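You operate a simulated robot arm through the tools that you are given. There is no shell and no other tool. Be economical: measure what you need, move in short steps, check, and stop when the job is done.

Carry out the task below with a simulated robot arm. There is one attempt and no reset: what you move stays moved.

TASK
Put two of the cable caps from the top of the board stack on the clear end of the power bench. Take the cable clip box and put it on top of the grey hawk. Stack the battery pack labelled "Pack T-41" from the low site board shelf on top of the battery pack that says "Pack T-46". Put the 15 mm white gauge block from the low site board shelf on the top of the fixings bench and the 20 mm white gauge block on the clear end of the plaster table. Put two of the eye wash bottles from the black mat on the top of the white sill board. Pull the bottom bench drawer open. The order is free. Set down upright: cable cap, cable clip box, eye wash bottle.

Only the result counts: the job must be done as asked and must still hold three seconds after the hand-in. Knocking over, shifting, dropping, spilling or breaking anything else fails it. A push-on lid holds only when it is set on centred and level and pressed home; a screw cap is set on level and turned clockwise until tight.

THE ROBOT
A 6-joint arm with a two-finger parallel gripper on a trunk, on a base that drives. Base frame: it is fixed to the floor where the robot stands at the start and does not move with it; the origin is under the middle of the robot, x ahead of it, y to its left, z up; the surface under the hand at the start is at about z = 78. Readings come in cm, rad, newtons and seconds.
With the tool pointing down near the work surface it reaches from about 32 to 70 cm from the robot's upright axis, wherever it stands. Its first joint turns from -2.897 to 2.897 rad. Places, roughly: battery pack [-75, 150, 50]; bottom bench drawer [60, 260, 10]; cable cap (4x3x5 cm) [40, 40, 80]; cable clip box [-50, -125, 50]; clear end of the plaster table [360, -10, 80]; clear end of the power bench (80x25 cm) [-74, -148, 84]; eye wash bottle [-25, 250, 75]; grey hawk (20x20x15 cm) [330, 0, 80]; top of the fixings bench [160, 70, 80]; top of the white sill board [180, 270, 90]; white gauge block [-75, 175, 50]. Payload 4.1 kg.
Tool frame: the origin (TCP) lies between the finger pads and is the grasp point; the fingertips stand 2.3 cm ahead of it; z points along the fingers, y is the line along which they close. The gripper opens to 9.4 cm. The fingers are 3.8 cm wide and 1 cm thick; the gripper's body (5.4 by 9.6 cm) begins 3.9 cm behind the TCP.
Orientation is that of the tool frame in the base frame, as a unit quaternion [w, x, y, z]. With the fingers straight down and closing along the base's y, the tool's x points along the base's -x, its y along +y and its z along -z.

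THE INTERFACE
- The arm moves only by the tool step_arm. Its argument "deltas" is a list of rows, each a list of 3 entries, a list of its own where there are three numbers: the shift along the base's x, y, z in units of 30 mm (1.0 is 30 mm), then the turn, a rotation vector about the base's x, y, z in units of 4 degrees (1.0 is 4 degrees), then the finger opening in cm, from 0 to 9.4. In form: [[[x, y, z], [rx, ry, rz], gripper], ...]. A call has 1 to 12 rows; each row shifts and turns the commanded pose from where the row before left it. A call with a number of a shift or a turn outside -1 to 1 is refused whole. A row lasts 0.2 s, in which the tool goes at most 5 cm and 0.15 rad; a call with a longer step from one row to the next is refused whole, and so is a gripper value outside its range. Where a pose cannot be reached the arm comes as near as it can. A force on the tool above 40 N (or 10 N above the force at the start of the call, whichever is more), or a blocked arm, ends the call early, and 0.2 s more pass. The fingers move at their own pace (about 4.5 cm/s each) and stop on an object; they squeeze with about 24 N. The grip force told is the motor's: it shows also when the fingers shut on nothing. Time passes only in rows, and 0.2 s behind the last, so rows that do not move let the fingers close. It gives the time, the measured TCP pose, the force on the tool (base axes), the opening and the grip force at its end, in the units of the frame above (readings bear some noise), with the torque about the TCP (base axes, N m) and any sound that the robot's microphone picked up.
- Cameras (640 x 400 px; columns grow to the right, rows downward): "scene" is now at [2.42, 15.76, 145.7]; the picture's right is [-0.10, -0.99, 0.00], its down [-0.64, 0.07, -0.76] and it looks along [0.76, -0.08, -0.65] (base axes); focal length 257 px, centre (320, 200). "wrist" rides on the gripper at [8.6, 1.6, -7.4] in the tool frame; the picture's right is [-0.18, 0.98, 0.00], its down [-0.58, -0.11, -0.81] and it looks along [-0.79, -0.15, 0.59] (tool axes); focal length 243 px, centre (320, 200).
- camera(camera): a new picture of that camera. No time passes.
- raise_lower(by): slides the trunk up (or, below 0, down) by that many cm; the arm and the scene camera ride with it, the base frame stays. It gives what a move gives, with no picture.
- drive_base(legs): drives the robot by 1 to 6 legs, each [ahead, turn to the left] in cm and rad, along the robot's own axes; the way and the turn of a leg run together, so that a leg with both is an arc; at most 150 cm and 3.142 rad a leg. The arm and the cameras ride along, it lands a little off, and it stops where it bumps. It gives what a move gives.
- aim_head(pan, tilt): turns the head with the scene camera to pan (to the left, within 2.705 rad either way) and tilt (down, from -0.506 to 1.204), counted from straight ahead of the robot. It gives what a move gives.
- point_at(camera, pixels): for up to 12 pixels [column, row] of the newest picture of that camera ("zoom" is the newest enlarged one), the place [x, y, z] in the base frame of the surface seen there, good to about 0.3 cm, but the place of the scene camera against the robot may be out by one fixed shift of up to 1.8 cm in any direction. No time passes.
- inspect(camera, box): a new picture of the part [left, top, right, bottom] of that camera's present view, enlarged. No time passes.
- sign_off(): hands the job in; it is judged then, once.

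Go step by step. Measure first, check grasps and placings, and put right what went wrong. The budget is 329 turns and 216 pictures, counting those below and the enlarged ones. Unless the task says otherwise, let go and move clear before handing in, and close with one line.

The tools are called after "Emit:" as name(argument=value, ...) on one line, values as JSON. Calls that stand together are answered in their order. step_arm: Moves the arm, as the interface text tells. Its arguments: {"type":"object","properties":{"deltas":{"type":"array","items":{"type":"array"}}},"required":["deltas"]} The other tools are called the same way: raise_lower (by) slides the trunk up or down; drive_base (legs) drives the base; aim_head (pan, tilt) turns the head that bears the scene camera; camera (camera) takes a picture; point_at (camera, pixels) gives the place of the surface under pixels of a picture; inspect (camera, box) takes an enlarged picture of a part of a camera's view; sign_off () hands the job in.

At the start:

```text
time: 0.0
tool_pos: [48.29, 11.27, 111.35]
orientation: [0.001, 0.0, 1.0, 0.001]
ft_force: [-0.3, 0.0, 0.3]
torque: [-0.04, 0.03, -0.01]
finger_gap: 9.4
finger_force: 0.1
trunk travel left (down, up): [-40.0, 19.0]
robot x, y, heading: [-0.03, 0.39, -0.004]
head pan, tilt: [-0.101, 0.702]
```

scene: 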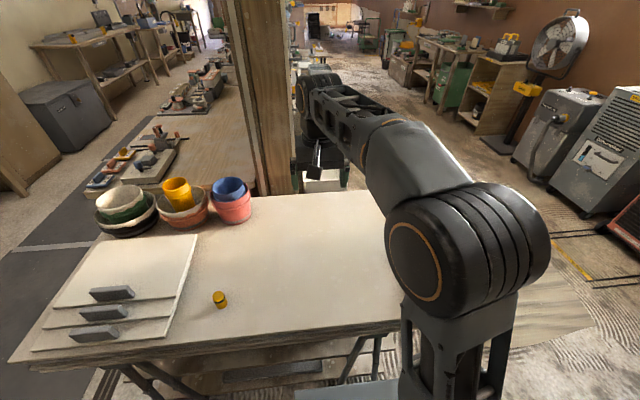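
wrist: 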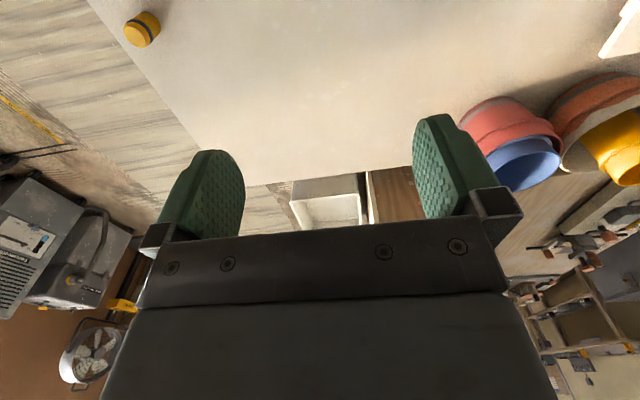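

The scene shows a table with a board stack (grey bars at 110,293; 103,313; 93,333) and a yellow cylinder at (220,299). I will look closer at the table first.

Emit:
inspect(camera="scene", box=[0, 160, 320, 360])

Emit:
point_at(camera="scene", pixels=[[110, 291], [103, 312], [93, 333], [220, 297], [300, 300], [190, 240], [40, 345], [175, 185], [350, 210]])

Emit:
aim_head(pan=0.8, tilt=0.6)

Emit:
camera(camera="scene")

```text
2.00 times, centred on (160, 260) of scene
```

zoom: 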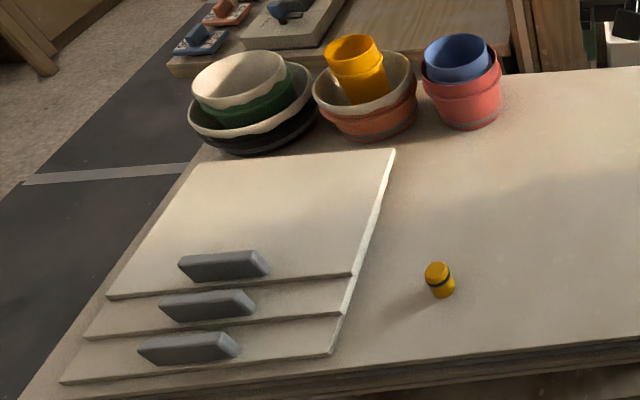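

```text
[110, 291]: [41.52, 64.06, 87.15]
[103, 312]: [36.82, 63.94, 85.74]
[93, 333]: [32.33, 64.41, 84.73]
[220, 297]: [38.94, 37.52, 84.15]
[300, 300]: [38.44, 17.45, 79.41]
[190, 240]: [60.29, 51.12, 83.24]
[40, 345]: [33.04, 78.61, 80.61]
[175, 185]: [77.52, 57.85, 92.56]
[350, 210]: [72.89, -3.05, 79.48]
```

```text
time: 1.2
tool_pos: [48.34, 11.17, 111.35]
orientation: [0.0, 0.0, 1.0, -0.001]
ft_force: [-0.6, -0.4, 0.0]
torque: [-0.02, 0.03, 0.0]
finger_gap: 9.4
finger_force: 0.1
trunk travel left (down, up): [-40.0, 19.0]
robot x, y, heading: [0.09, 0.0, -0.002]
head pan, tilt: [0.799, 0.6]
```

```text
212 pictures are left
```

scene: 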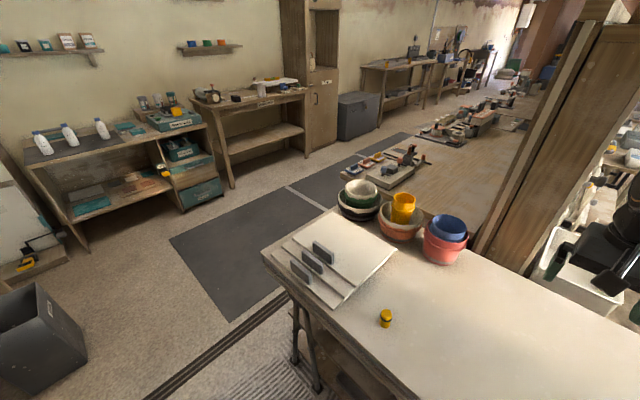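

Two yellow caps seem to exist: one at about (39,37), another in the wrist view. I continue the panorama.

Emit:
inspect(camera="scene", box=[0, 60, 320, 260])

Emit:
point_at(camera="scene", pixels=[[40, 150], [70, 140], [103, 135], [210, 190], [165, 170], [205, 47], [265, 98], [15, 265], [400, 65], [90, 205], [210, 245], [440, 135]])

Emit:
aim_head(pan=1.9, tilt=0.6)

Emit:
camera(camera="scene")

Emit:
aim_head(pan=2.7, tilt=0.6)

Emit:
camera(camera="scene")

Emit:
aim_head(pan=-2.3, tilt=0.6)

Emit:
camera(camera="scene")

Emit:
aim_head(pan=-1.2, tilt=0.6)

Emit:
camera(camera="scene")

```text
2.00 times, centred on (160, 160) of scene
```

zoom: 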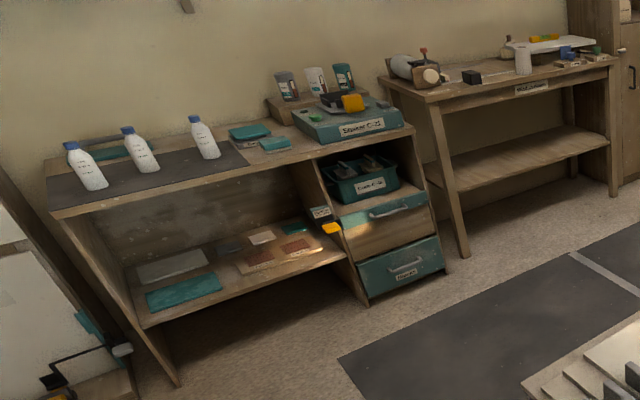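

```text
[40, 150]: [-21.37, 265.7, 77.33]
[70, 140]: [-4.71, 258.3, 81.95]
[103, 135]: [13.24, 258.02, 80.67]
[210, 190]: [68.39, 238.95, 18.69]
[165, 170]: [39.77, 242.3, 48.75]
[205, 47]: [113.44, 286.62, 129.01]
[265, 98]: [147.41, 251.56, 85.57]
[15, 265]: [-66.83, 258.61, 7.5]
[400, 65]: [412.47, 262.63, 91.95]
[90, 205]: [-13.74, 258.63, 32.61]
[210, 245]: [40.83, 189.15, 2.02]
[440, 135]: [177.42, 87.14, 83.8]
```

```text
time: 2.5
tool_pos: [48.32, 11.26, 111.43]
orientation: [0.0, 0.0, 1.0, 0.0]
ft_force: [-0.4, 0.2, 0.6]
torque: [0.01, 0.02, 0.0]
finger_gap: 9.41
finger_force: 0.1
trunk travel left (down, up): [-40.0, 19.0]
robot x, y, heading: [-0.13, 0.24, -0.002]
head pan, tilt: [1.901, 0.6]
```

```text
210 pictures are left
```

scene: 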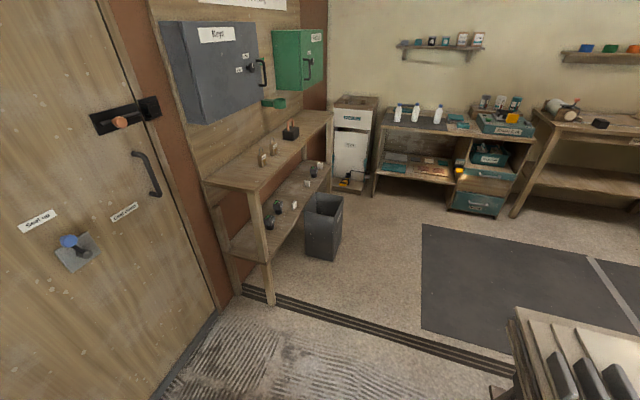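

```text
time: 3.7
tool_pos: [48.41, 11.2, 111.34]
orientation: [0.0, 0.0, 1.0, 0.0]
ft_force: [-0.8, 0.0, 0.3]
torque: [0.02, 0.01, -0.01]
finger_gap: 9.4
finger_force: 0.0
trunk travel left (down, up): [-40.0, 19.0]
robot x, y, heading: [-0.27, 0.03, -0.002]
head pan, tilt: [2.7, 0.6]
```

```text
209 pictures are left
```

scene: 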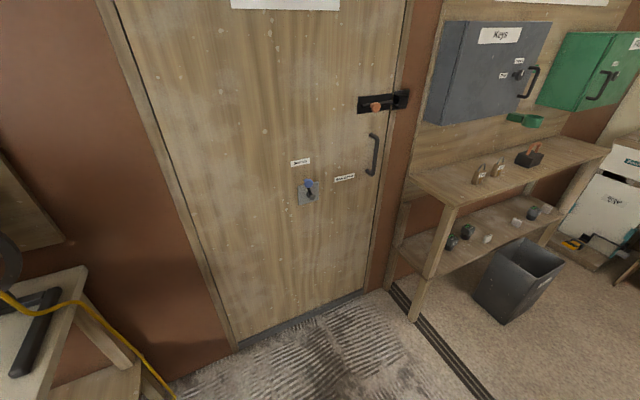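

```text
time: 7.6
tool_pos: [48.3, 11.15, 111.27]
orientation: [0.0, -0.001, 1.0, 0.0]
ft_force: [0.4, 0.0, -0.2]
torque: [0.01, 0.01, 0.0]
finger_gap: 9.39
finger_force: 0.0
trunk travel left (down, up): [-40.0, 19.0]
robot x, y, heading: [0.06, -0.09, 0.002]
head pan, tilt: [-2.3, 0.6]
```

```text
208 pictures are left
```

scene: 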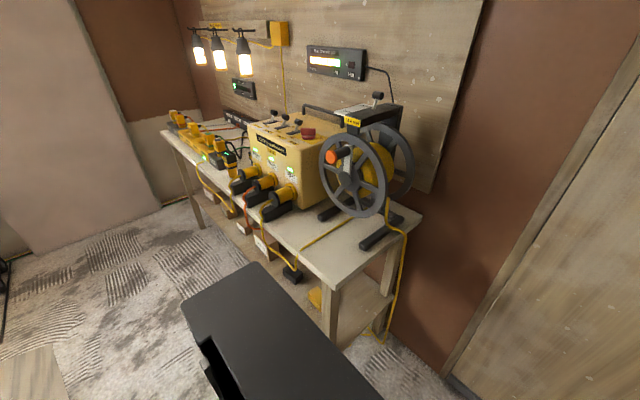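

```text
time: 8.9
tool_pos: [48.34, 11.11, 111.45]
orientation: [0.0, 0.001, 1.0, 0.0]
ft_force: [0.5, -0.3, 0.1]
torque: [-0.01, -0.01, -0.02]
finger_gap: 9.4
finger_force: 0.0
trunk travel left (down, up): [-40.0, 19.0]
robot x, y, heading: [-0.04, -0.3, 0.001]
head pan, tilt: [-1.201, 0.6]
```

```text
207 pictures are left
```

scene: 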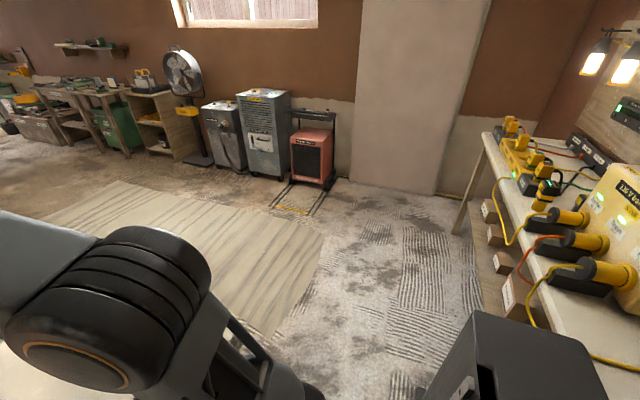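

The power bench is behind-right, the shelf with key cabinets at the left rear and the eye-wash bench at the left. Now I find the second cap on the table and look at the power bench closer.

Emit:
inspect(camera="scene", box=[460, 100, 640, 320])

Emit:
aim_head(pan=-0.9, tilt=1.1)

Emit:
camera(camera="scene")

Emit:
point_at(camera="wrist", pixels=[[140, 30], [130, 32], [320, 100], [150, 20], [140, 43]])

Emit:
aim_head(pan=0.0, tilt=0.9)

Emit:
camera(camera="scene")

```text
1.82 times, centred on (550, 210) of scene
```

zoom: 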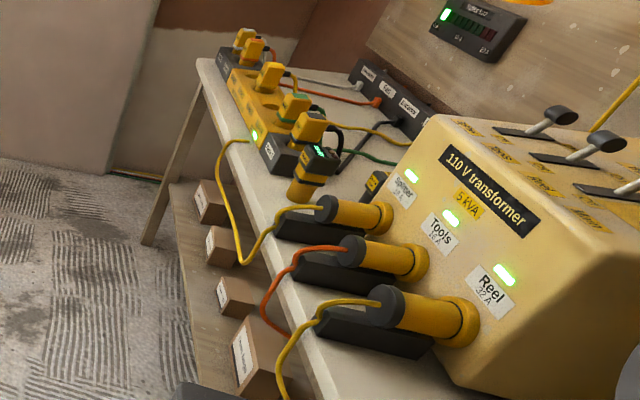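

```text
time: 9.8
tool_pos: [48.29, 11.17, 111.28]
orientation: [-0.001, 0.001, 1.0, 0.0]
ft_force: [-1.1, -0.5, 0.1]
torque: [0.0, 0.02, 0.0]
finger_gap: 9.38
finger_force: 0.2
trunk travel left (down, up): [-40.0, 19.0]
robot x, y, heading: [-0.05, -0.16, -0.002]
head pan, tilt: [-0.901, 1.1]
```

```text
205 pictures are left
```

scene: 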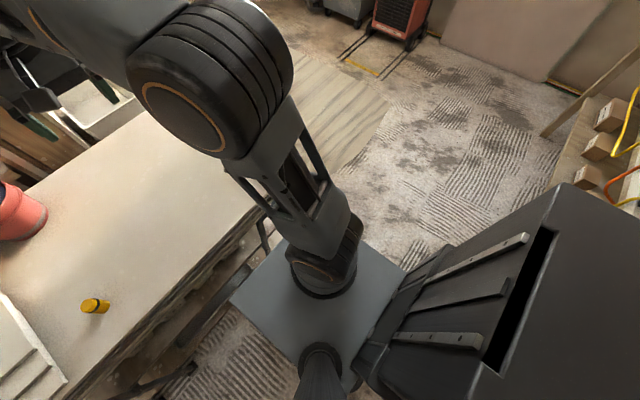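

```text
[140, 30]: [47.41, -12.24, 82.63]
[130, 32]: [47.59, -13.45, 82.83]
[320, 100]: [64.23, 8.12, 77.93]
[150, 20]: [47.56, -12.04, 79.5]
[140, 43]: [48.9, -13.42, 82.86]
```

```text
time: 11.1
tool_pos: [48.32, 11.2, 111.31]
orientation: [0.0, 0.0, 1.0, 0.0]
ft_force: [-0.4, -0.9, 0.5]
torque: [0.03, -0.01, 0.01]
finger_gap: 9.41
finger_force: 0.1
trunk travel left (down, up): [-40.0, 19.0]
robot x, y, heading: [-0.03, 0.1, 0.002]
head pan, tilt: [0.0, 0.901]
```

```text
204 pictures are left
```

scene: 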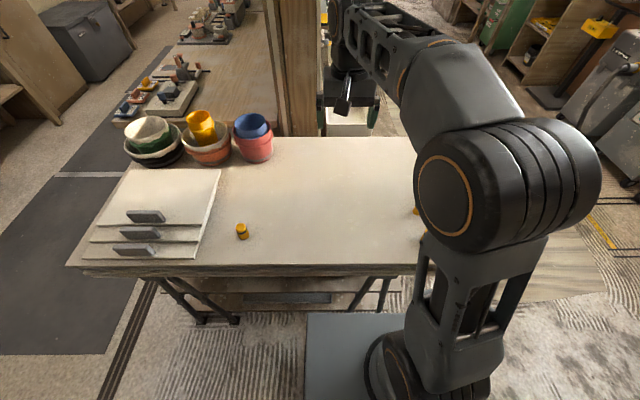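

The second cap's top is at about (48,-13,83) by the wrist camera. I move over it and look.

Emit:
step_arm(deltas=[[[0, -1, 0], [0, 0, 0], 9.4], [[0, -1, 0], [0, 0, 0], 9.4], [[0, -1, 0], [0, 0, 0], 9.4], [[0, -1, 0], [0, 0, 0], 9.4], [[0, -1, -1], [0, 0, 0], 9.4], [[0, -1, -1], [0, 0, 0], 9.4], [[0, -1, -1], [0, 0, 0], 9.4], [[0, -1, -1], [0, 0, 0], 9.4], [[0, 0, -1], [0, 0, 0], 9.4]])

Emit:
camera(camera="wrist")

```text
time: 13.1
tool_pos: [48.45, -12.69, 96.27]
orientation: [0.0, 0.0, 1.0, 0.0]
ft_force: [-0.7, -0.4, 0.1]
torque: [0.01, 0.0, 0.0]
finger_gap: 9.39
finger_force: 0.1
trunk travel left (down, up): [-40.0, 19.0]
robot x, y, heading: [-0.15, -0.08, 0.001]
head pan, tilt: [0.0, 0.901]
```

```text
203 pictures are left
```

wrist: 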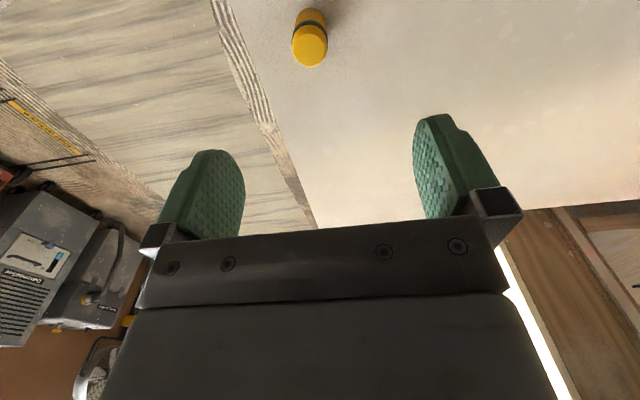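

Emit:
point_at(camera="wrist", pixels=[[311, 47], [311, 35], [311, 60], [297, 45], [325, 45], [318, 15], [215, 165], [430, 130]])

Emit:
inspect(camera="wrist", box=[260, 0, 360, 80])

```text
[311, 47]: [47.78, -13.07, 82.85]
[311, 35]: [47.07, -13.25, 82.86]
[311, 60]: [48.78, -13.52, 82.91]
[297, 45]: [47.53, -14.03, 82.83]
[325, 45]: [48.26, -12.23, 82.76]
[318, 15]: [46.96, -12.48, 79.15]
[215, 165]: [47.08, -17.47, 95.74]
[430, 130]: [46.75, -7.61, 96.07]
```

```text
5.00 times, centred on (310, 40) of wrist
```

zoom: 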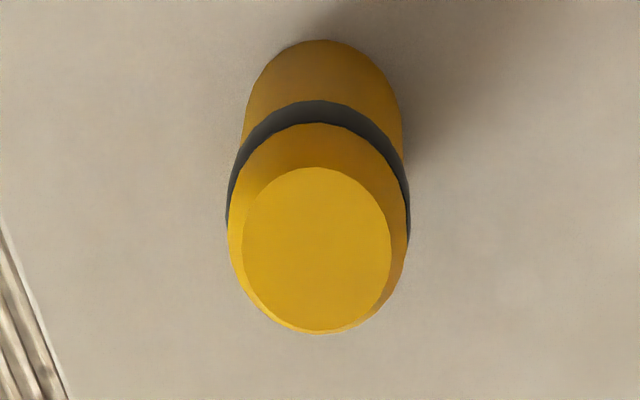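

Cap centre is (47.8,-13.1). I descend, grasp and lift.

Emit:
step_arm(deltas=[[[-0.2, -0.13, -1], [0, 0, 0], 9.4], [[0, 0, -1], [0, 0, 0], 9.4], [[0, 0, -1], [0, 0, 0], 9.4], [[0, 0, -1], [0, 0, 0], 9.4], [[0, 0, -0.6], [0, 0, 0], 9.4], [[0, 0, -0.5], [0, 0, 0], 9.4], [[0, 0, 0], [0, 0, 0], 0], [[0, 0, 0], [0, 0, 0], 0], [[0, 0, 0], [0, 0, 0], 0], [[0, 0, 0], [0, 0, 0], 0], [[0, 0, 0], [0, 0, 0], 0]])

Emit:
camera(camera="wrist")

```text
time: 15.4
tool_pos: [47.97, -13.15, 81.14]
orientation: [-0.001, 0.0, 1.0, 0.0]
ft_force: [0.4, 0.8, 0.7]
torque: [0.02, 0.0, 0.0]
finger_gap: 2.74
finger_force: 24.1
trunk travel left (down, up): [-40.0, 19.0]
robot x, y, heading: [-0.29, 0.28, -0.001]
head pan, tilt: [0.0, 0.901]
```

```text
201 pictures are left
```

wrist: 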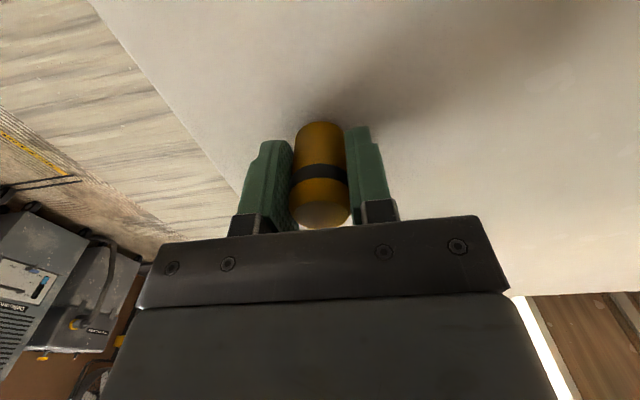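

Grasp holds (gap 2.74). I lift and measure the power bench.

Emit:
step_arm(deltas=[[[0, 0, 1], [0, 0, 0], 0], [[0, 0, 1], [0, 0, 0], 0], [[0, 0, 1], [0, 0, 0], 0], [[0, 0, 1], [0, 0, 0], 0], [[0, 0, 1], [0, 0, 0], 0], [[0, 0, 1], [0, 0, 0], 0], [[0, 0, 1], [0, 0, 0], 0], [[0, 0, 1], [0, 0, 0], 0], [[0, 0, 1], [0, 0, 0], 0], [[0, 0, 1], [0, 0, 0], 0]])

Emit:
aim_head(pan=-2.0, tilt=0.5)

Emit:
camera(camera="scene")

```text
time: 17.6
tool_pos: [47.82, -13.21, 111.0]
orientation: [-0.001, 0.0, 1.0, 0.0]
ft_force: [-0.1, 0.9, 0.1]
torque: [0.01, 0.03, 0.0]
finger_gap: 2.74
finger_force: 24.5
trunk travel left (down, up): [-40.0, 19.0]
robot x, y, heading: [-0.2, -0.12, -0.001]
head pan, tilt: [0.0, 0.901]
```

```text
time: 19.6
tool_pos: [47.81, -13.15, 110.95]
orientation: [0.0, 0.0, 1.0, 0.0]
ft_force: [-0.8, 0.3, 0.3]
torque: [0.01, 0.02, 0.01]
finger_gap: 2.71
finger_force: 24.0
trunk travel left (down, up): [-40.0, 19.0]
robot x, y, heading: [0.16, 0.02, -0.0]
head pan, tilt: [-2.0, 0.499]
```

```text
200 pictures are left
```

scene: 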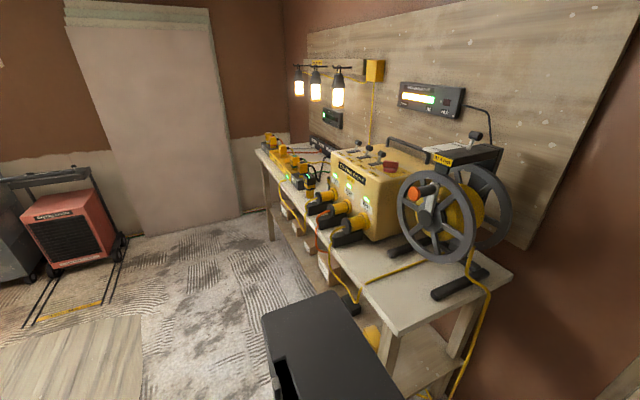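

Emit:
point_at(camera="scene", pixels=[[395, 332], [510, 275], [255, 153], [405, 290], [340, 262], [310, 225], [450, 290], [335, 305], [375, 345], [275, 235], [380, 260], [318, 170]])

Emit:
inspect(camera="scene", box=[240, 120, 540, 340])

```text
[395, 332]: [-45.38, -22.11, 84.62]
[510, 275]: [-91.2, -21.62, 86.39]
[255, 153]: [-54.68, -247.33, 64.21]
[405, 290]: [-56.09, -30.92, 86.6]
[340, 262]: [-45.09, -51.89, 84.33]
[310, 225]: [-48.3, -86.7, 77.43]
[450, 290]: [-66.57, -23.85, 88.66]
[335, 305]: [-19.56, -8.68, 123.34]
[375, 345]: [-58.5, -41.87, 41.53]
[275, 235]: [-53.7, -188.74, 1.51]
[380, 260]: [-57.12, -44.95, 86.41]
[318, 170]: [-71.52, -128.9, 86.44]
```

```text
1.82 times, centred on (390, 230) of scene
```

zoom: 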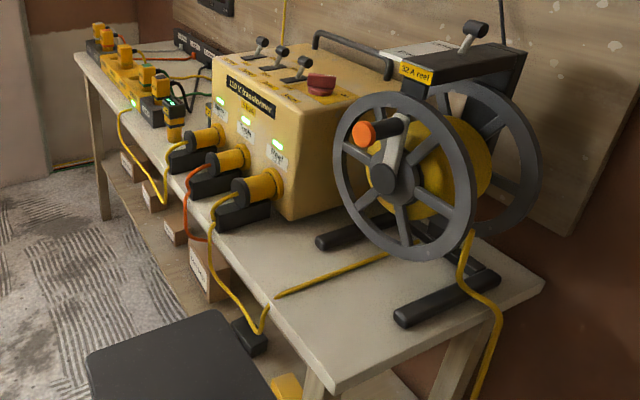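

The power bench runs along y at x -91…-45 (top z≈85), with boxes on its lower shelf. I drive over to y≈-130 facing it.

Emit:
drive_base(legs=[[0, -1.571], [130, 0], [0, -1.571]])

Emit:
aim_head(pan=0.0, tilt=0.6)

Emit:
camera(camera="scene")

```text
time: 33.7
tool_pos: [-47.08, -118.5, 111.08]
orientation: [0.0, 1.0, 0.012, 0.0]
ft_force: [0.2, 0.1, 0.3]
torque: [-0.02, -0.01, -0.02]
finger_gap: 2.72
finger_force: 24.7
trunk travel left (down, up): [-40.0, 19.0]
robot x, y, heading: [0.94, -130.5, -3.115]
head pan, tilt: [-2.0, 0.499]
```

```text
time: 35.6
tool_pos: [-46.88, -118.47, 110.95]
orientation: [0.0, 1.0, 0.012, 0.0]
ft_force: [0.8, 0.1, -0.8]
torque: [0.0, 0.01, -0.01]
finger_gap: 2.71
finger_force: 24.0
trunk travel left (down, up): [-40.0, 19.0]
robot x, y, heading: [1.0, -130.51, -3.12]
head pan, tilt: [0.0, 0.6]
```

```text
198 pictures are left
```

scene: 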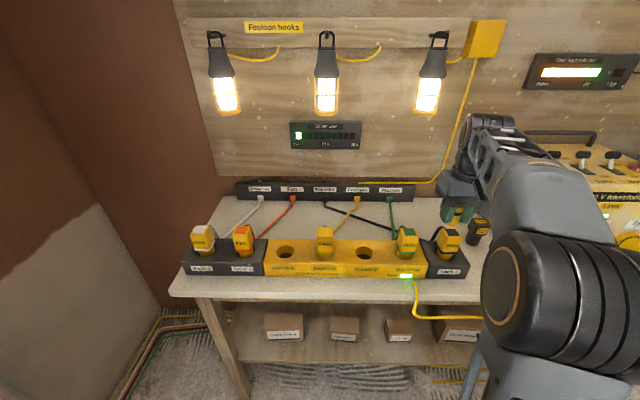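

Emit:
inspect(camera="scene", box=[160, 170, 500, 370])

Emit:
point_at(camera="scene", pixels=[[220, 220], [245, 225], [275, 230], [310, 230], [335, 225], [370, 225], [420, 225], [440, 235], [200, 285], [460, 280], [230, 205], [470, 250]])

```text
1.88 times, centred on (330, 270) of scene
```

zoom: 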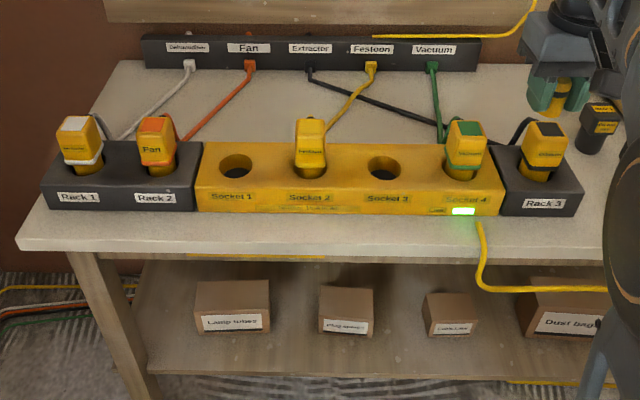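

```text
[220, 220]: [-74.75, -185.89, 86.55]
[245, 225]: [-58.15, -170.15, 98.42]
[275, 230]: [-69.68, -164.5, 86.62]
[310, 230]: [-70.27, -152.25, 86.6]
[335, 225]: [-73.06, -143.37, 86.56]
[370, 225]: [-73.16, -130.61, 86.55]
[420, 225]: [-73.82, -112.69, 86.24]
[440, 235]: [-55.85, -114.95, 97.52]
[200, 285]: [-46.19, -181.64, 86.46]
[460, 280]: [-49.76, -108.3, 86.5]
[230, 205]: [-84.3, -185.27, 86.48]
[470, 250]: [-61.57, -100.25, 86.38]
```

The clear strip lies between the socket strip and the rear bar; a free gap is at around (-71,-157) between cables. I drive 11 cm nearer.

Emit:
drive_base(legs=[[11, 0]])

Emit:
camera(camera="scene")

```text
time: 36.8
tool_pos: [-58.21, -118.8, 110.98]
orientation: [0.0, 1.0, 0.012, 0.0]
ft_force: [0.6, 0.2, -0.4]
torque: [-0.01, 0.0, -0.01]
finger_gap: 2.75
finger_force: 23.8
trunk travel left (down, up): [-40.0, 19.0]
robot x, y, heading: [-10.11, -130.61, -3.117]
head pan, tilt: [0.0, 0.6]
```

```text
196 pictures are left
```

scene: 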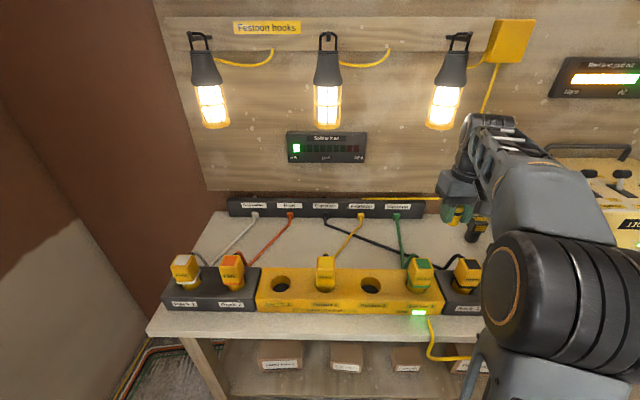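

Emit:
point_at(camera="scene", pixels=[[212, 125], [328, 125], [441, 125], [300, 245], [283, 245], [318, 245], [334, 250], [270, 250], [455, 214], [325, 260], [283, 280], [450, 192]])

Emit:
inspect(camera="scene", box=[220, 180, 500, 300])

```text
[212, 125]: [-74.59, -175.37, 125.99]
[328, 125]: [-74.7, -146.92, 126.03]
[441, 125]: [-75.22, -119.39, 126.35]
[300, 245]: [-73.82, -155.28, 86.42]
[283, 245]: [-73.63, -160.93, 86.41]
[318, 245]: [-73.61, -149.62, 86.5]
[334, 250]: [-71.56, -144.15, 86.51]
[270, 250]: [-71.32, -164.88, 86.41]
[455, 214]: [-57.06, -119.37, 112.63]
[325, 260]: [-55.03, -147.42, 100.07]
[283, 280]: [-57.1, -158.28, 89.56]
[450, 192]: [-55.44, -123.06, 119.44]
```

```text
2.29 times, centred on (360, 240) of scene
```

zoom: 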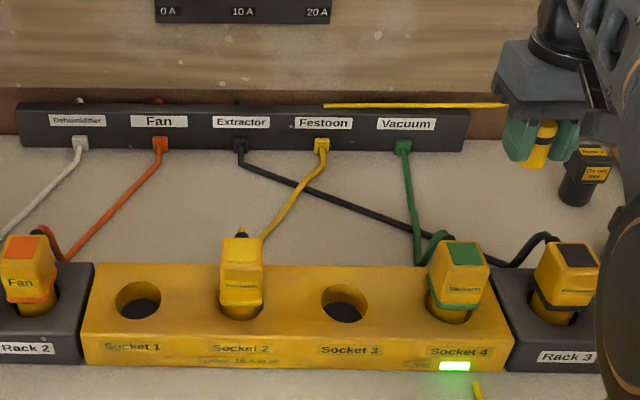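

Lamps hang at x≈-75, z≈125, y -175/-147/-119, so I enter low at y≈-160. Moving sideways at x -58 first.

Emit:
step_arm(deltas=[[[0.1, -1, 0], [0, 0, 0], 0], [[0, -1, 0], [0, 0, 0], 0], [[0, -1, 0], [0, 0, 0], 0], [[0, -1, 0], [0, 0, 0], 0], [[0, -1, 0], [0, 0, 0], 0], [[0, -1, 0], [0, 0, 0], 0], [[0, -1, 0], [0, 0, 0], 0], [[0, -1, 0], [0, 0, 0], 0], [[0, -1, 0], [0, 0, 0], 0], [[0, -1, 0], [0, 0, 0], 0], [[0, -1, 0], [0, 0, 0], 0], [[0, -1, 0], [0, 0, 0], 0]])

Emit:
step_arm(deltas=[[[0, -1, 0], [0, 0, 0], 0], [[0, -0.73, -1], [0, 0, 0], 0], [[0, 0, -1], [0, 0, 0], 0], [[0, 0, -1], [0, 0, 0], 0], [[0, 0, -1], [0, 0, 0], 0], [[0, 0, -0.7], [0, 0, 0], 0]])

Emit:
camera(camera="wrist")

Emit:
camera(camera="scene")

```text
time: 39.4
tool_pos: [-57.95, -154.84, 111.01]
orientation: [0.0, 1.0, 0.012, 0.0]
ft_force: [-0.7, 0.1, -0.7]
torque: [0.0, -0.01, 0.0]
finger_gap: 2.72
finger_force: 24.1
trunk travel left (down, up): [-40.0, 19.0]
robot x, y, heading: [-9.97, -130.48, -3.116]
head pan, tilt: [0.0, 0.6]
```

```text
time: 40.8
tool_pos: [-57.83, -160.01, 97.17]
orientation: [-0.001, 1.0, 0.012, 0.0]
ft_force: [-0.3, 0.0, 0.0]
torque: [0.03, -0.03, 0.02]
finger_gap: 2.72
finger_force: 23.6
trunk travel left (down, up): [-40.0, 19.0]
robot x, y, heading: [-9.84, -130.93, -3.11]
head pan, tilt: [0.0, 0.6]
```

```text
194 pictures are left
```

wrist: 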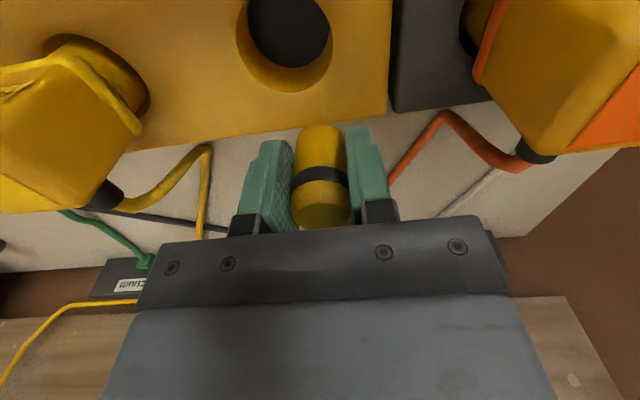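

```text
193 pictures are left
```

scene: 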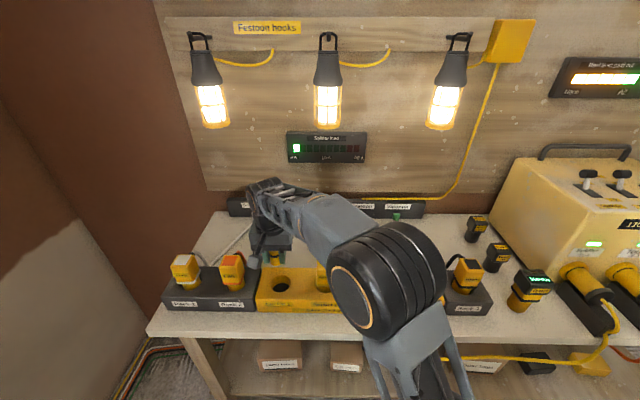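

The approach is clear. I move in over the gap.

Emit:
step_arm(deltas=[[[-1, 0, 0], [0, 0, 0], 0], [[-1, 0, 0], [0, 0, 0], 0], [[-1, 0, 0], [0, 0, 0], 0], [[-1, 0, 0], [0, 0, 0], 0], [[-0.45, 0.2, 0], [0, 0, 0], 0], [[0, 0, -0.6], [0, 0, 0], 0], [[0, 0, 0], [0, 0, 0], 0]])

Emit:
camera(camera="wrist")

Emit:
camera(camera="scene")

```text
time: 42.4
tool_pos: [-71.17, -159.29, 95.27]
orientation: [0.001, 1.0, 0.013, 0.0]
ft_force: [-0.3, 0.0, -0.2]
torque: [-0.02, 0.0, -0.01]
finger_gap: 2.75
finger_force: 23.7
trunk travel left (down, up): [-40.0, 19.0]
robot x, y, heading: [-10.23, -130.88, -3.115]
head pan, tilt: [0.0, 0.6]
```

```text
192 pictures are left
```

wrist: 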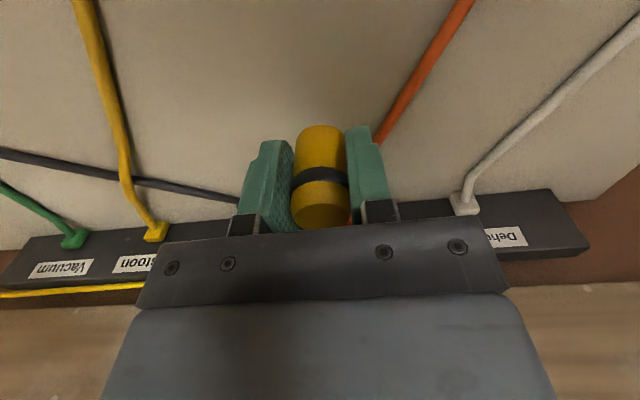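

```text
191 pictures are left
```

scene: 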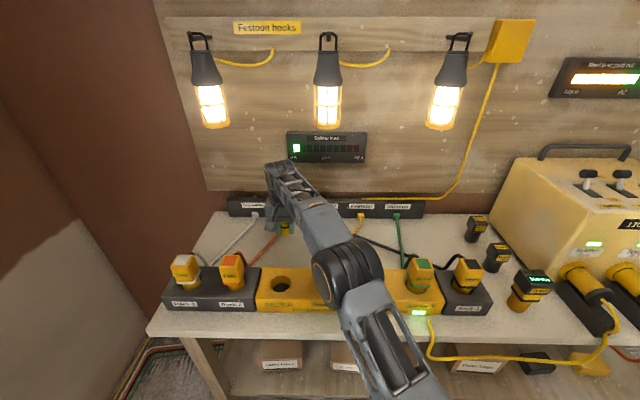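

Emit:
point_at(camera="wrist", pixels=[[395, 120], [430, 60], [300, 60], [200, 120], [125, 150], [215, 195], [105, 50], [460, 5]])

```text
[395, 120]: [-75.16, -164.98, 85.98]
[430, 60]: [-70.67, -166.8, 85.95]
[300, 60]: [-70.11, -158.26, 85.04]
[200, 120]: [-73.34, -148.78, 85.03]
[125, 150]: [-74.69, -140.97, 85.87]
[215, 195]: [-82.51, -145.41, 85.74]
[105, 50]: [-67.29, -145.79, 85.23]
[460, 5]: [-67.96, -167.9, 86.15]
```

Bench is at z 85.0 and the orange cable is at y≈-166.6, so there is room. I lower to just touching.

Emit:
step_arm(deltas=[[[0, 0.35, -0.7], [0, 0, 0], 0], [[0, 0, -0.7], [0, 0, 0], 0], [[0, 0, -0.6], [0, 0, 0], 0], [[0, 0, -0.25], [0, 0, 0], 0], [[0, 0, -0.07], [0, 0, 0], 0], [[0, 0, 0], [0, 0, 0], 0]])

```text
time: 43.8
tool_pos: [-71.12, -158.49, 88.19]
orientation: [-0.001, 1.0, 0.013, 0.0]
ft_force: [1.4, 0.7, -1.2]
torque: [0.02, -0.01, 0.0]
finger_gap: 2.71
finger_force: 24.3
trunk travel left (down, up): [-40.0, 19.0]
robot x, y, heading: [-10.23, -130.36, -3.118]
head pan, tilt: [0.0, 0.6]
```

Emit:
step_arm(deltas=[[[0, 0, 0], [0, 0, 0], 3.2], [[0, 0, 0], [0, 0, 0], 4.8], [[0, 0, 0], [0, 0, 0], 4.8], [[0, 0, 0.5], [0, 0, 0], 4.8], [[0, 0, 1], [0, 0, 0], 4.8], [[0, 0, 1], [0, 0, 0], 4.8], [[0.5, 0, 0.5], [0, 0, 0], 4.8], [[1, 0, 0], [0, 0, 0], 4.8], [[1, 0, 0], [0, 0, 0], 4.8], [[1, 0, 0], [0, 0, 0], 4.8], [[1, 0, 0], [0, 0, 0], 4.8]])

Emit:
camera(camera="scene")

```text
time: 46.2
tool_pos: [-57.78, -158.3, 97.06]
orientation: [0.0, 1.0, 0.012, 0.001]
ft_force: [0.0, 0.0, 0.0]
torque: [-0.03, 0.0, 0.01]
finger_gap: 4.8
finger_force: 0.0
trunk travel left (down, up): [-40.0, 19.0]
robot x, y, heading: [-9.96, -130.96, -3.116]
head pan, tilt: [0.0, 0.6]
```

```text
190 pictures are left
```

scene: 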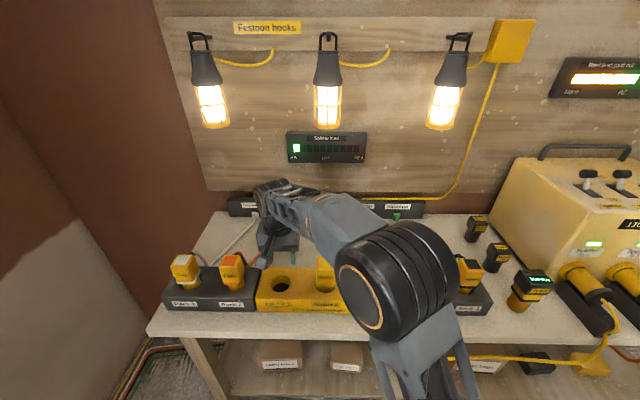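

Cap released and hand retracted to above the empty socket. I raise, back off and look at the cap and the shelf boxes.

Emit:
step_arm(deltas=[[[0, 0, 1], [0, 0, 0], 9.4], [[0, 0, 1], [0, 0, 0], 9.4], [[0, 0, 1], [0, 0, 0], 9.4], [[0, 0, 1], [0, 0, 0], 9.4], [[0, 0, 1], [0, 0, 0], 9.4]])

Emit:
drive_base(legs=[[-30, 0]])

Emit:
camera(camera="scene")

Emit:
inspect(camera="scene", box=[200, 160, 520, 360])

```text
time: 47.4
tool_pos: [-57.69, -158.49, 111.9]
orientation: [-0.001, 1.0, 0.012, 0.001]
ft_force: [0.7, 0.1, -0.5]
torque: [0.02, 0.0, -0.04]
finger_gap: 9.4
finger_force: 0.1
trunk travel left (down, up): [-40.0, 19.0]
robot x, y, heading: [-10.03, -130.52, -3.117]
head pan, tilt: [0.0, 0.6]
```

```text
time: 49.5
tool_pos: [-27.74, -157.66, 111.84]
orientation: [0.0, 1.0, 0.01, 0.0]
ft_force: [-0.3, -0.1, 0.1]
torque: [0.03, 0.0, 0.03]
finger_gap: 9.41
finger_force: 0.1
trunk travel left (down, up): [-40.0, 19.0]
robot x, y, heading: [20.06, -130.18, -3.121]
head pan, tilt: [0.0, 0.6]
```

```text
189 pictures are left
```

scene: 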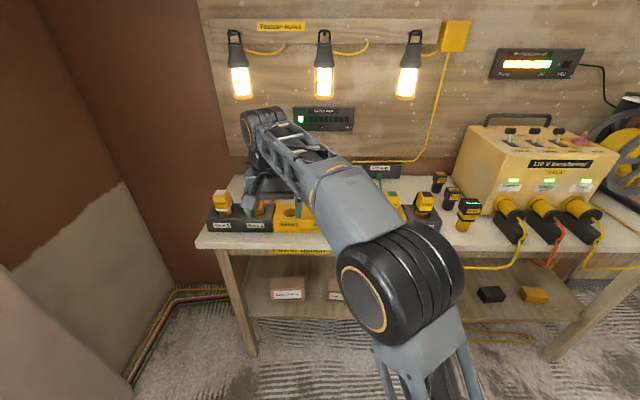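

```text
2.00 times, centred on (360, 260) of scene
```

zoom: 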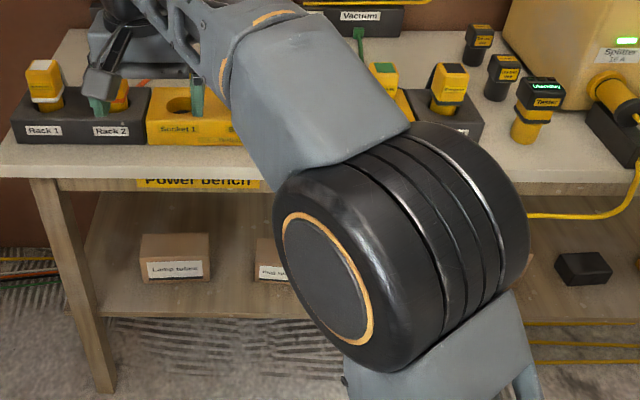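

The arm hides the boxes. I swing the hand to the right of the robot (toward +y).

Emit:
step_arm(deltas=[[[0, 1, 0], [0, 0, 0], 9.4], [[0, 1, 0], [0, 0, 0], 9.4], [[0, 1, 0], [0, 0, 0], 9.4], [[0, 1, 0], [0, 0, 0], 9.4], [[0, 1, 0], [0, 0, 0], 9.4], [[0, 1, 0], [0, 0, 0], 9.4], [[0, 1, 0], [0, 0, 0], 9.4], [[0, 1, 0], [0, 0, 0], 9.4], [[0, 1, 0], [0, 0, 0], 9.4], [[0, 1, 0], [0, 0, 0], 9.4], [[0, 1, 0], [0, 0, 0], 9.4], [[0, 1, 0], [0, 0, 0], 9.4]])

Emit:
step_arm(deltas=[[[0, 1, 0], [0, 0, 0], 9.4], [[0, 1, 0], [0, 0, 0], 9.4], [[0, 1, 0], [0, 0, 0], 9.4], [[0, 1, 0], [0, 0, 0], 9.4], [[0.3, 1, 0], [0, 0, 0], 9.4], [[0.5, 1, 0], [0, 0, 0], 9.4], [[0.7, 1, 0], [0, 0, 0], 9.4], [[0.7, 1, 0], [0, 0, 0], 9.4], [[0.7, 1, 0], [0, 0, 0], 9.4]])

Emit:
camera(camera="scene")

```text
time: 52.1
tool_pos: [-27.82, -121.34, 111.75]
orientation: [0.001, 1.0, 0.009, 0.0]
ft_force: [-0.5, 0.3, 0.1]
torque: [-0.02, -0.02, 0.0]
finger_gap: 9.4
finger_force: 0.0
trunk travel left (down, up): [-40.0, 19.0]
robot x, y, heading: [19.8, -130.3, -3.12]
head pan, tilt: [0.0, 0.6]
```

```text
time: 54.1
tool_pos: [-19.1, -94.56, 111.98]
orientation: [0.0, 1.0, 0.01, 0.0]
ft_force: [-0.1, -0.7, 0.3]
torque: [0.0, -0.01, -0.02]
finger_gap: 9.4
finger_force: 0.1
trunk travel left (down, up): [-40.0, 19.0]
robot x, y, heading: [20.03, -129.98, -3.122]
head pan, tilt: [0.0, 0.6]
```

```text
187 pictures are left
```

scene: 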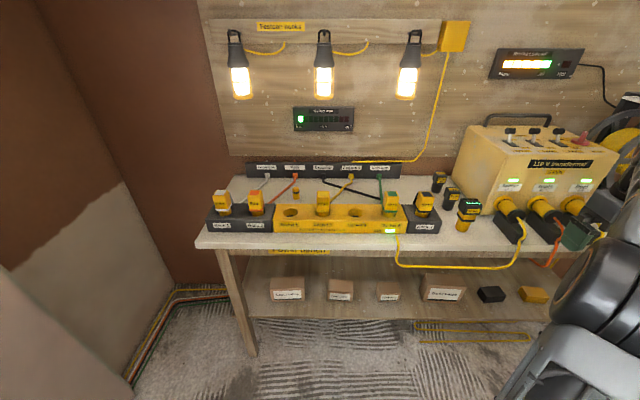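

The cap stands at (296,193). Now the boxes.

Emit:
inspect(camera="scene", box=[250, 250, 570, 350])

Emit:
point_at(camera="scene", pixels=[[388, 298], [378, 284], [399, 284], [388, 290], [376, 300], [401, 300], [388, 284], [387, 308], [340, 290], [441, 292], [390, 280], [387, 320]])

```text
2.00 times, centred on (410, 300) of scene
```

zoom: 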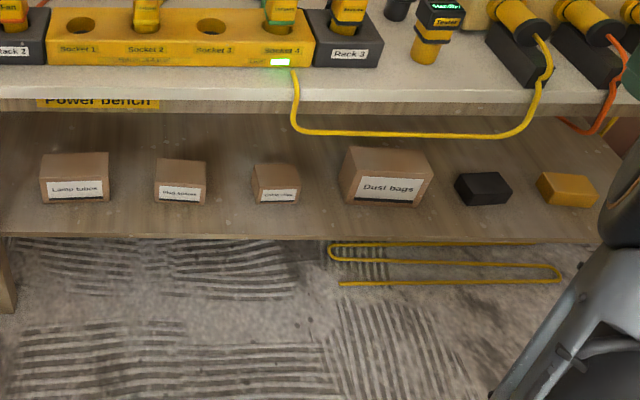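

```text
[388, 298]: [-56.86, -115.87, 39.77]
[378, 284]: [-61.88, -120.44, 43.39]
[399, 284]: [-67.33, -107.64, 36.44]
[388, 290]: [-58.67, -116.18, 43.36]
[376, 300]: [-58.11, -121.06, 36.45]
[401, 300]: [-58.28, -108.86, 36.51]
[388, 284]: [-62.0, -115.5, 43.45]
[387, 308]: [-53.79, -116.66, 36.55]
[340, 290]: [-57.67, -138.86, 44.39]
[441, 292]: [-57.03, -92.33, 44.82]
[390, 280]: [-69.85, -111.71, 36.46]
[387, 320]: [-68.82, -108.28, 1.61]
```

Emit:
inspect(camera="scene", box=[360, 270, 420, 312])

```text
9.52 times, centred on (390, 291) of scene
```

zoom: 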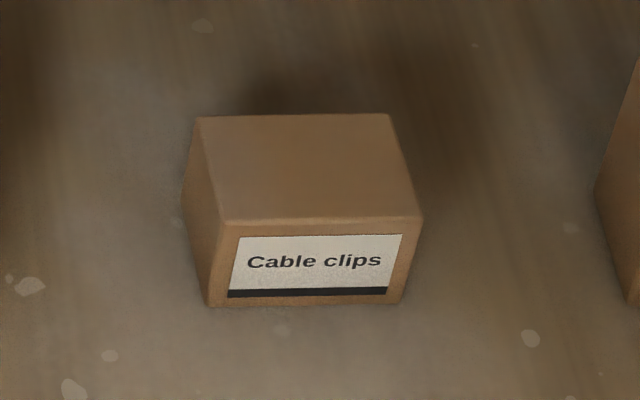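

Emit:
point_at(camera="zoom", pixels=[[205, 125], [382, 123], [222, 212], [415, 212], [315, 225], [230, 225], [405, 225], [310, 298], [225, 298], [395, 290], [312, 120], [210, 250]])

```text
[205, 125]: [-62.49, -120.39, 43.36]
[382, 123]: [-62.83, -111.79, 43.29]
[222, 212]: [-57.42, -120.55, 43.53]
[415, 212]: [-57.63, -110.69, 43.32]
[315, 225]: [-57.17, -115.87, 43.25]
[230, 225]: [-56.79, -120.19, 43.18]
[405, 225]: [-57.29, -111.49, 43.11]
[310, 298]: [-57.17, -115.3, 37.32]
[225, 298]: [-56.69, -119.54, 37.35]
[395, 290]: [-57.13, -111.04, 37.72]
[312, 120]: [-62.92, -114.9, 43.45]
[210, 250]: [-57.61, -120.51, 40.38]
```

Cable clips box: x -63…-57, y -121…-110.5, top z≈42 (bias-corrected), 10 cm wide in y, 6 cm deep in x; it must be gripped along x under the bench top. I lower the trunk and look at arm geometry and clearance.

Emit:
raise_lower(by=-40)

Emit:
step_arm(deltas=[[[0, -1, -1], [0, 0, 0], 9.4], [[0, -1, -1], [0, 0, 0], 9.4], [[0, -1, -1], [0, 0, 0], 9.4], [[0, -1, -1], [0, 0, 0], 9.4], [[0, -1, -1], [0, 0, 0], 9.4], [[0, -1, -1], [0, 0, 0], 9.4], [[0, -1, -1], [0, 0, 0], 9.4], [[0, 0, -1], [0, 0, 0], 9.4]])

Emit:
aim_head(pan=0, tilt=0.5)

Emit:
camera(camera="scene")

Emit:
camera(camera="wrist")

```text
time: 57.9
tool_pos: [-19.24, -94.55, 71.8]
orientation: [0.0, 1.0, 0.009, 0.0]
ft_force: [0.1, 0.9, 0.1]
torque: [0.03, 0.0, -0.02]
finger_gap: 9.41
finger_force: 0.1
trunk travel left (down, up): [0.0, 59.0]
robot x, y, heading: [20.11, -130.01, -3.12]
head pan, tilt: [0.0, 0.6]
```

```text
time: 59.7
tool_pos: [-18.93, -115.79, 47.92]
orientation: [0.0, 1.0, 0.01, -0.001]
ft_force: [-0.1, -0.2, 0.2]
torque: [-0.02, 0.03, 0.0]
finger_gap: 9.42
finger_force: 0.0
trunk travel left (down, up): [0.0, 59.0]
robot x, y, heading: [19.69, -130.35, -3.122]
head pan, tilt: [0.0, 0.6]
```

```text
time: 60.4
tool_pos: [-18.94, -115.73, 47.97]
orientation: [0.001, 1.0, 0.01, 0.0]
ft_force: [0.3, 0.3, 0.2]
torque: [-0.02, 0.0, -0.01]
finger_gap: 9.38
finger_force: 0.1
trunk travel left (down, up): [0.0, 59.0]
robot x, y, heading: [20.37, -130.32, -3.123]
head pan, tilt: [0.0, 0.499]
```

```text
184 pictures are left
```

scene: 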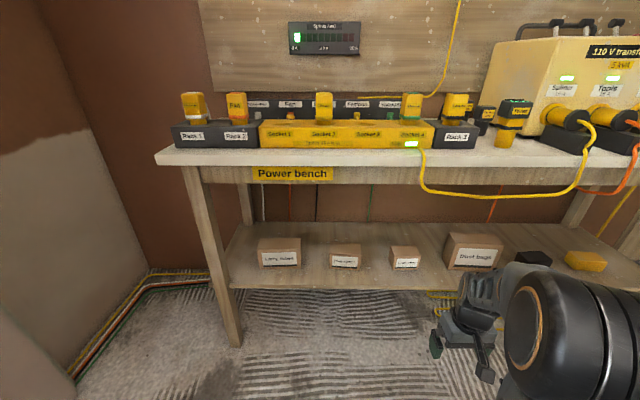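

```text
183 pictures are left
```

wrist: 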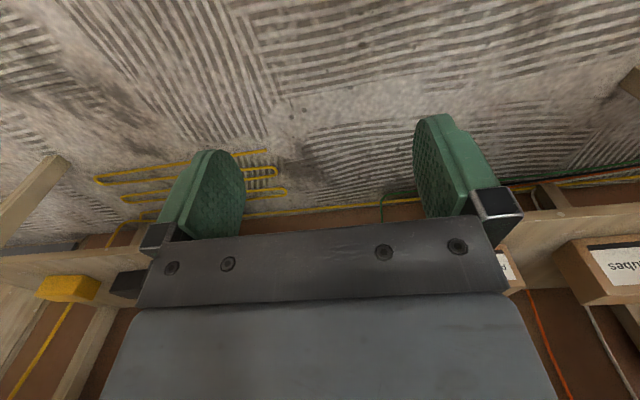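

Emit:
point_at(camera="scene", pixels=[[400, 180], [400, 163], [400, 186], [405, 249], [405, 262], [400, 284], [478, 272], [500, 268], [470, 300], [525, 285], [520, 270], [412, 248]])

Emit:
inspect(camera="scene", box=[340, 140, 640, 400])

```text
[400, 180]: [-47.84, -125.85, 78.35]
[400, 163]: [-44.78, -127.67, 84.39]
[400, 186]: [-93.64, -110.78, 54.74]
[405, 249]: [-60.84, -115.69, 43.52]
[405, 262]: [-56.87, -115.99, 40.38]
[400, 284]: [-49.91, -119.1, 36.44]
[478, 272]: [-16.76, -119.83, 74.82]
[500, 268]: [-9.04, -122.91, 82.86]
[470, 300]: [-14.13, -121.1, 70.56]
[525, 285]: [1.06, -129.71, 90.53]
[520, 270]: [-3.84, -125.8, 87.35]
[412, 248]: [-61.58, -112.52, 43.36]
```

```text
1.54 times, centred on (490, 270) of scene
```

zoom: 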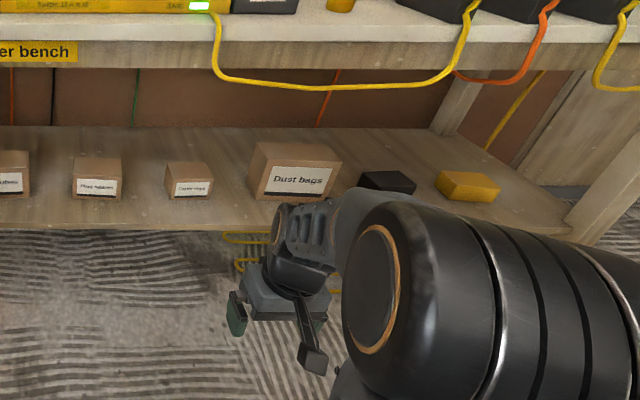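

Wrist top rides 25 cm above TCP and the bench underside is at about z 76.8, so a top-down grip with extended arm should fit. I turn the hand 90° (closing along x) while extending, in front of the bench.

Emit:
step_arm(deltas=[[[-1, 0, 0], [0, 0, -1], 9.4], [[-1, 0, 0], [0, 0, -1], 9.4], [[-1, 0, 0], [0, 0, -1], 9.4], [[-1, 0, 0], [0, 0, -1], 9.4], [[-1, 0, 0], [0, 0, -1], 9.4], [[-1, 0, 0], [0, 0, -1], 9.4], [[0, 0, 0], [0, 0, -1], 9.4], [[0, 0, 0], [0, 0, -1], 9.4], [[0, 0, 0], [0, 0, -1], 9.4], [[0, 0, 0], [0, 0, -1], 9.4], [[0, 0, 0], [0, 0, -1], 9.4], [[0, 0, 0], [0, 0, -1], 9.4]])

Emit:
step_arm(deltas=[[[0, 0, 0], [0, 0, -1], 9.4], [[0, 0, 0], [0, 0, -1], 9.4], [[0, 0, 0], [0, 0, -1], 9.4], [[0, 0, 0], [0, 0, -1], 9.4], [[0, 0, 0], [0, 0, -1], 9.4], [[0, 0, 0], [0, 0, -1], 9.4], [[0, 0, 0], [0, 0, -1], 9.4], [[0, 0, 0], [0, 0, -1], 9.4], [[0, 0, 0], [0, 0, -1], 9.4], [[0, 0, 0], [0, 0, -1], 9.4], [[0, 0, 0], [0, 0, -0.2], 9.4]])

Emit:
camera(camera="scene")

Emit:
camera(camera="wrist")

```text
time: 63.0
tool_pos: [-37.15, -115.65, 47.81]
orientation: [0.0, 0.917, -0.399, 0.0]
ft_force: [-1.6, 0.2, 0.6]
torque: [0.02, 0.01, 0.04]
finger_gap: 9.39
finger_force: 0.1
trunk travel left (down, up): [0.0, 59.0]
robot x, y, heading: [19.95, -130.2, -3.121]
head pan, tilt: [0.0, 0.499]
```

```text
time: 65.4
tool_pos: [-37.07, -115.57, 47.92]
orientation: [0.0, 0.72, -0.694, 0.0]
ft_force: [0.7, -0.6, 0.1]
torque: [0.0, -0.01, 0.0]
finger_gap: 9.39
finger_force: 0.1
trunk travel left (down, up): [0.0, 59.0]
robot x, y, heading: [20.03, -130.26, -3.124]
head pan, tilt: [0.0, 0.499]
```

```text
181 pictures are left
```

scene: 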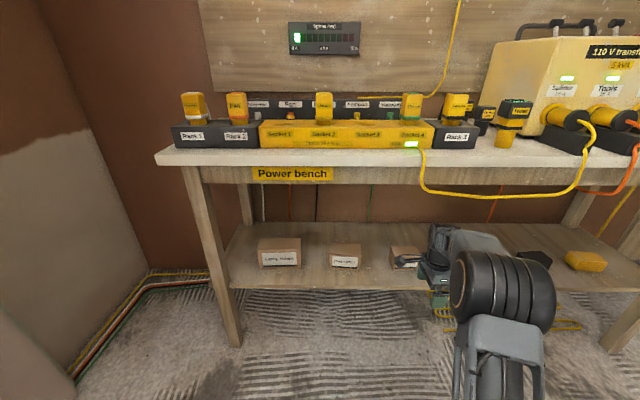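

```text
180 pictures are left
```

wrist: 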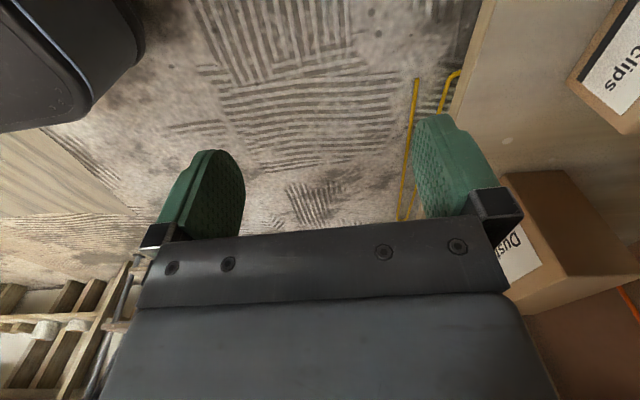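

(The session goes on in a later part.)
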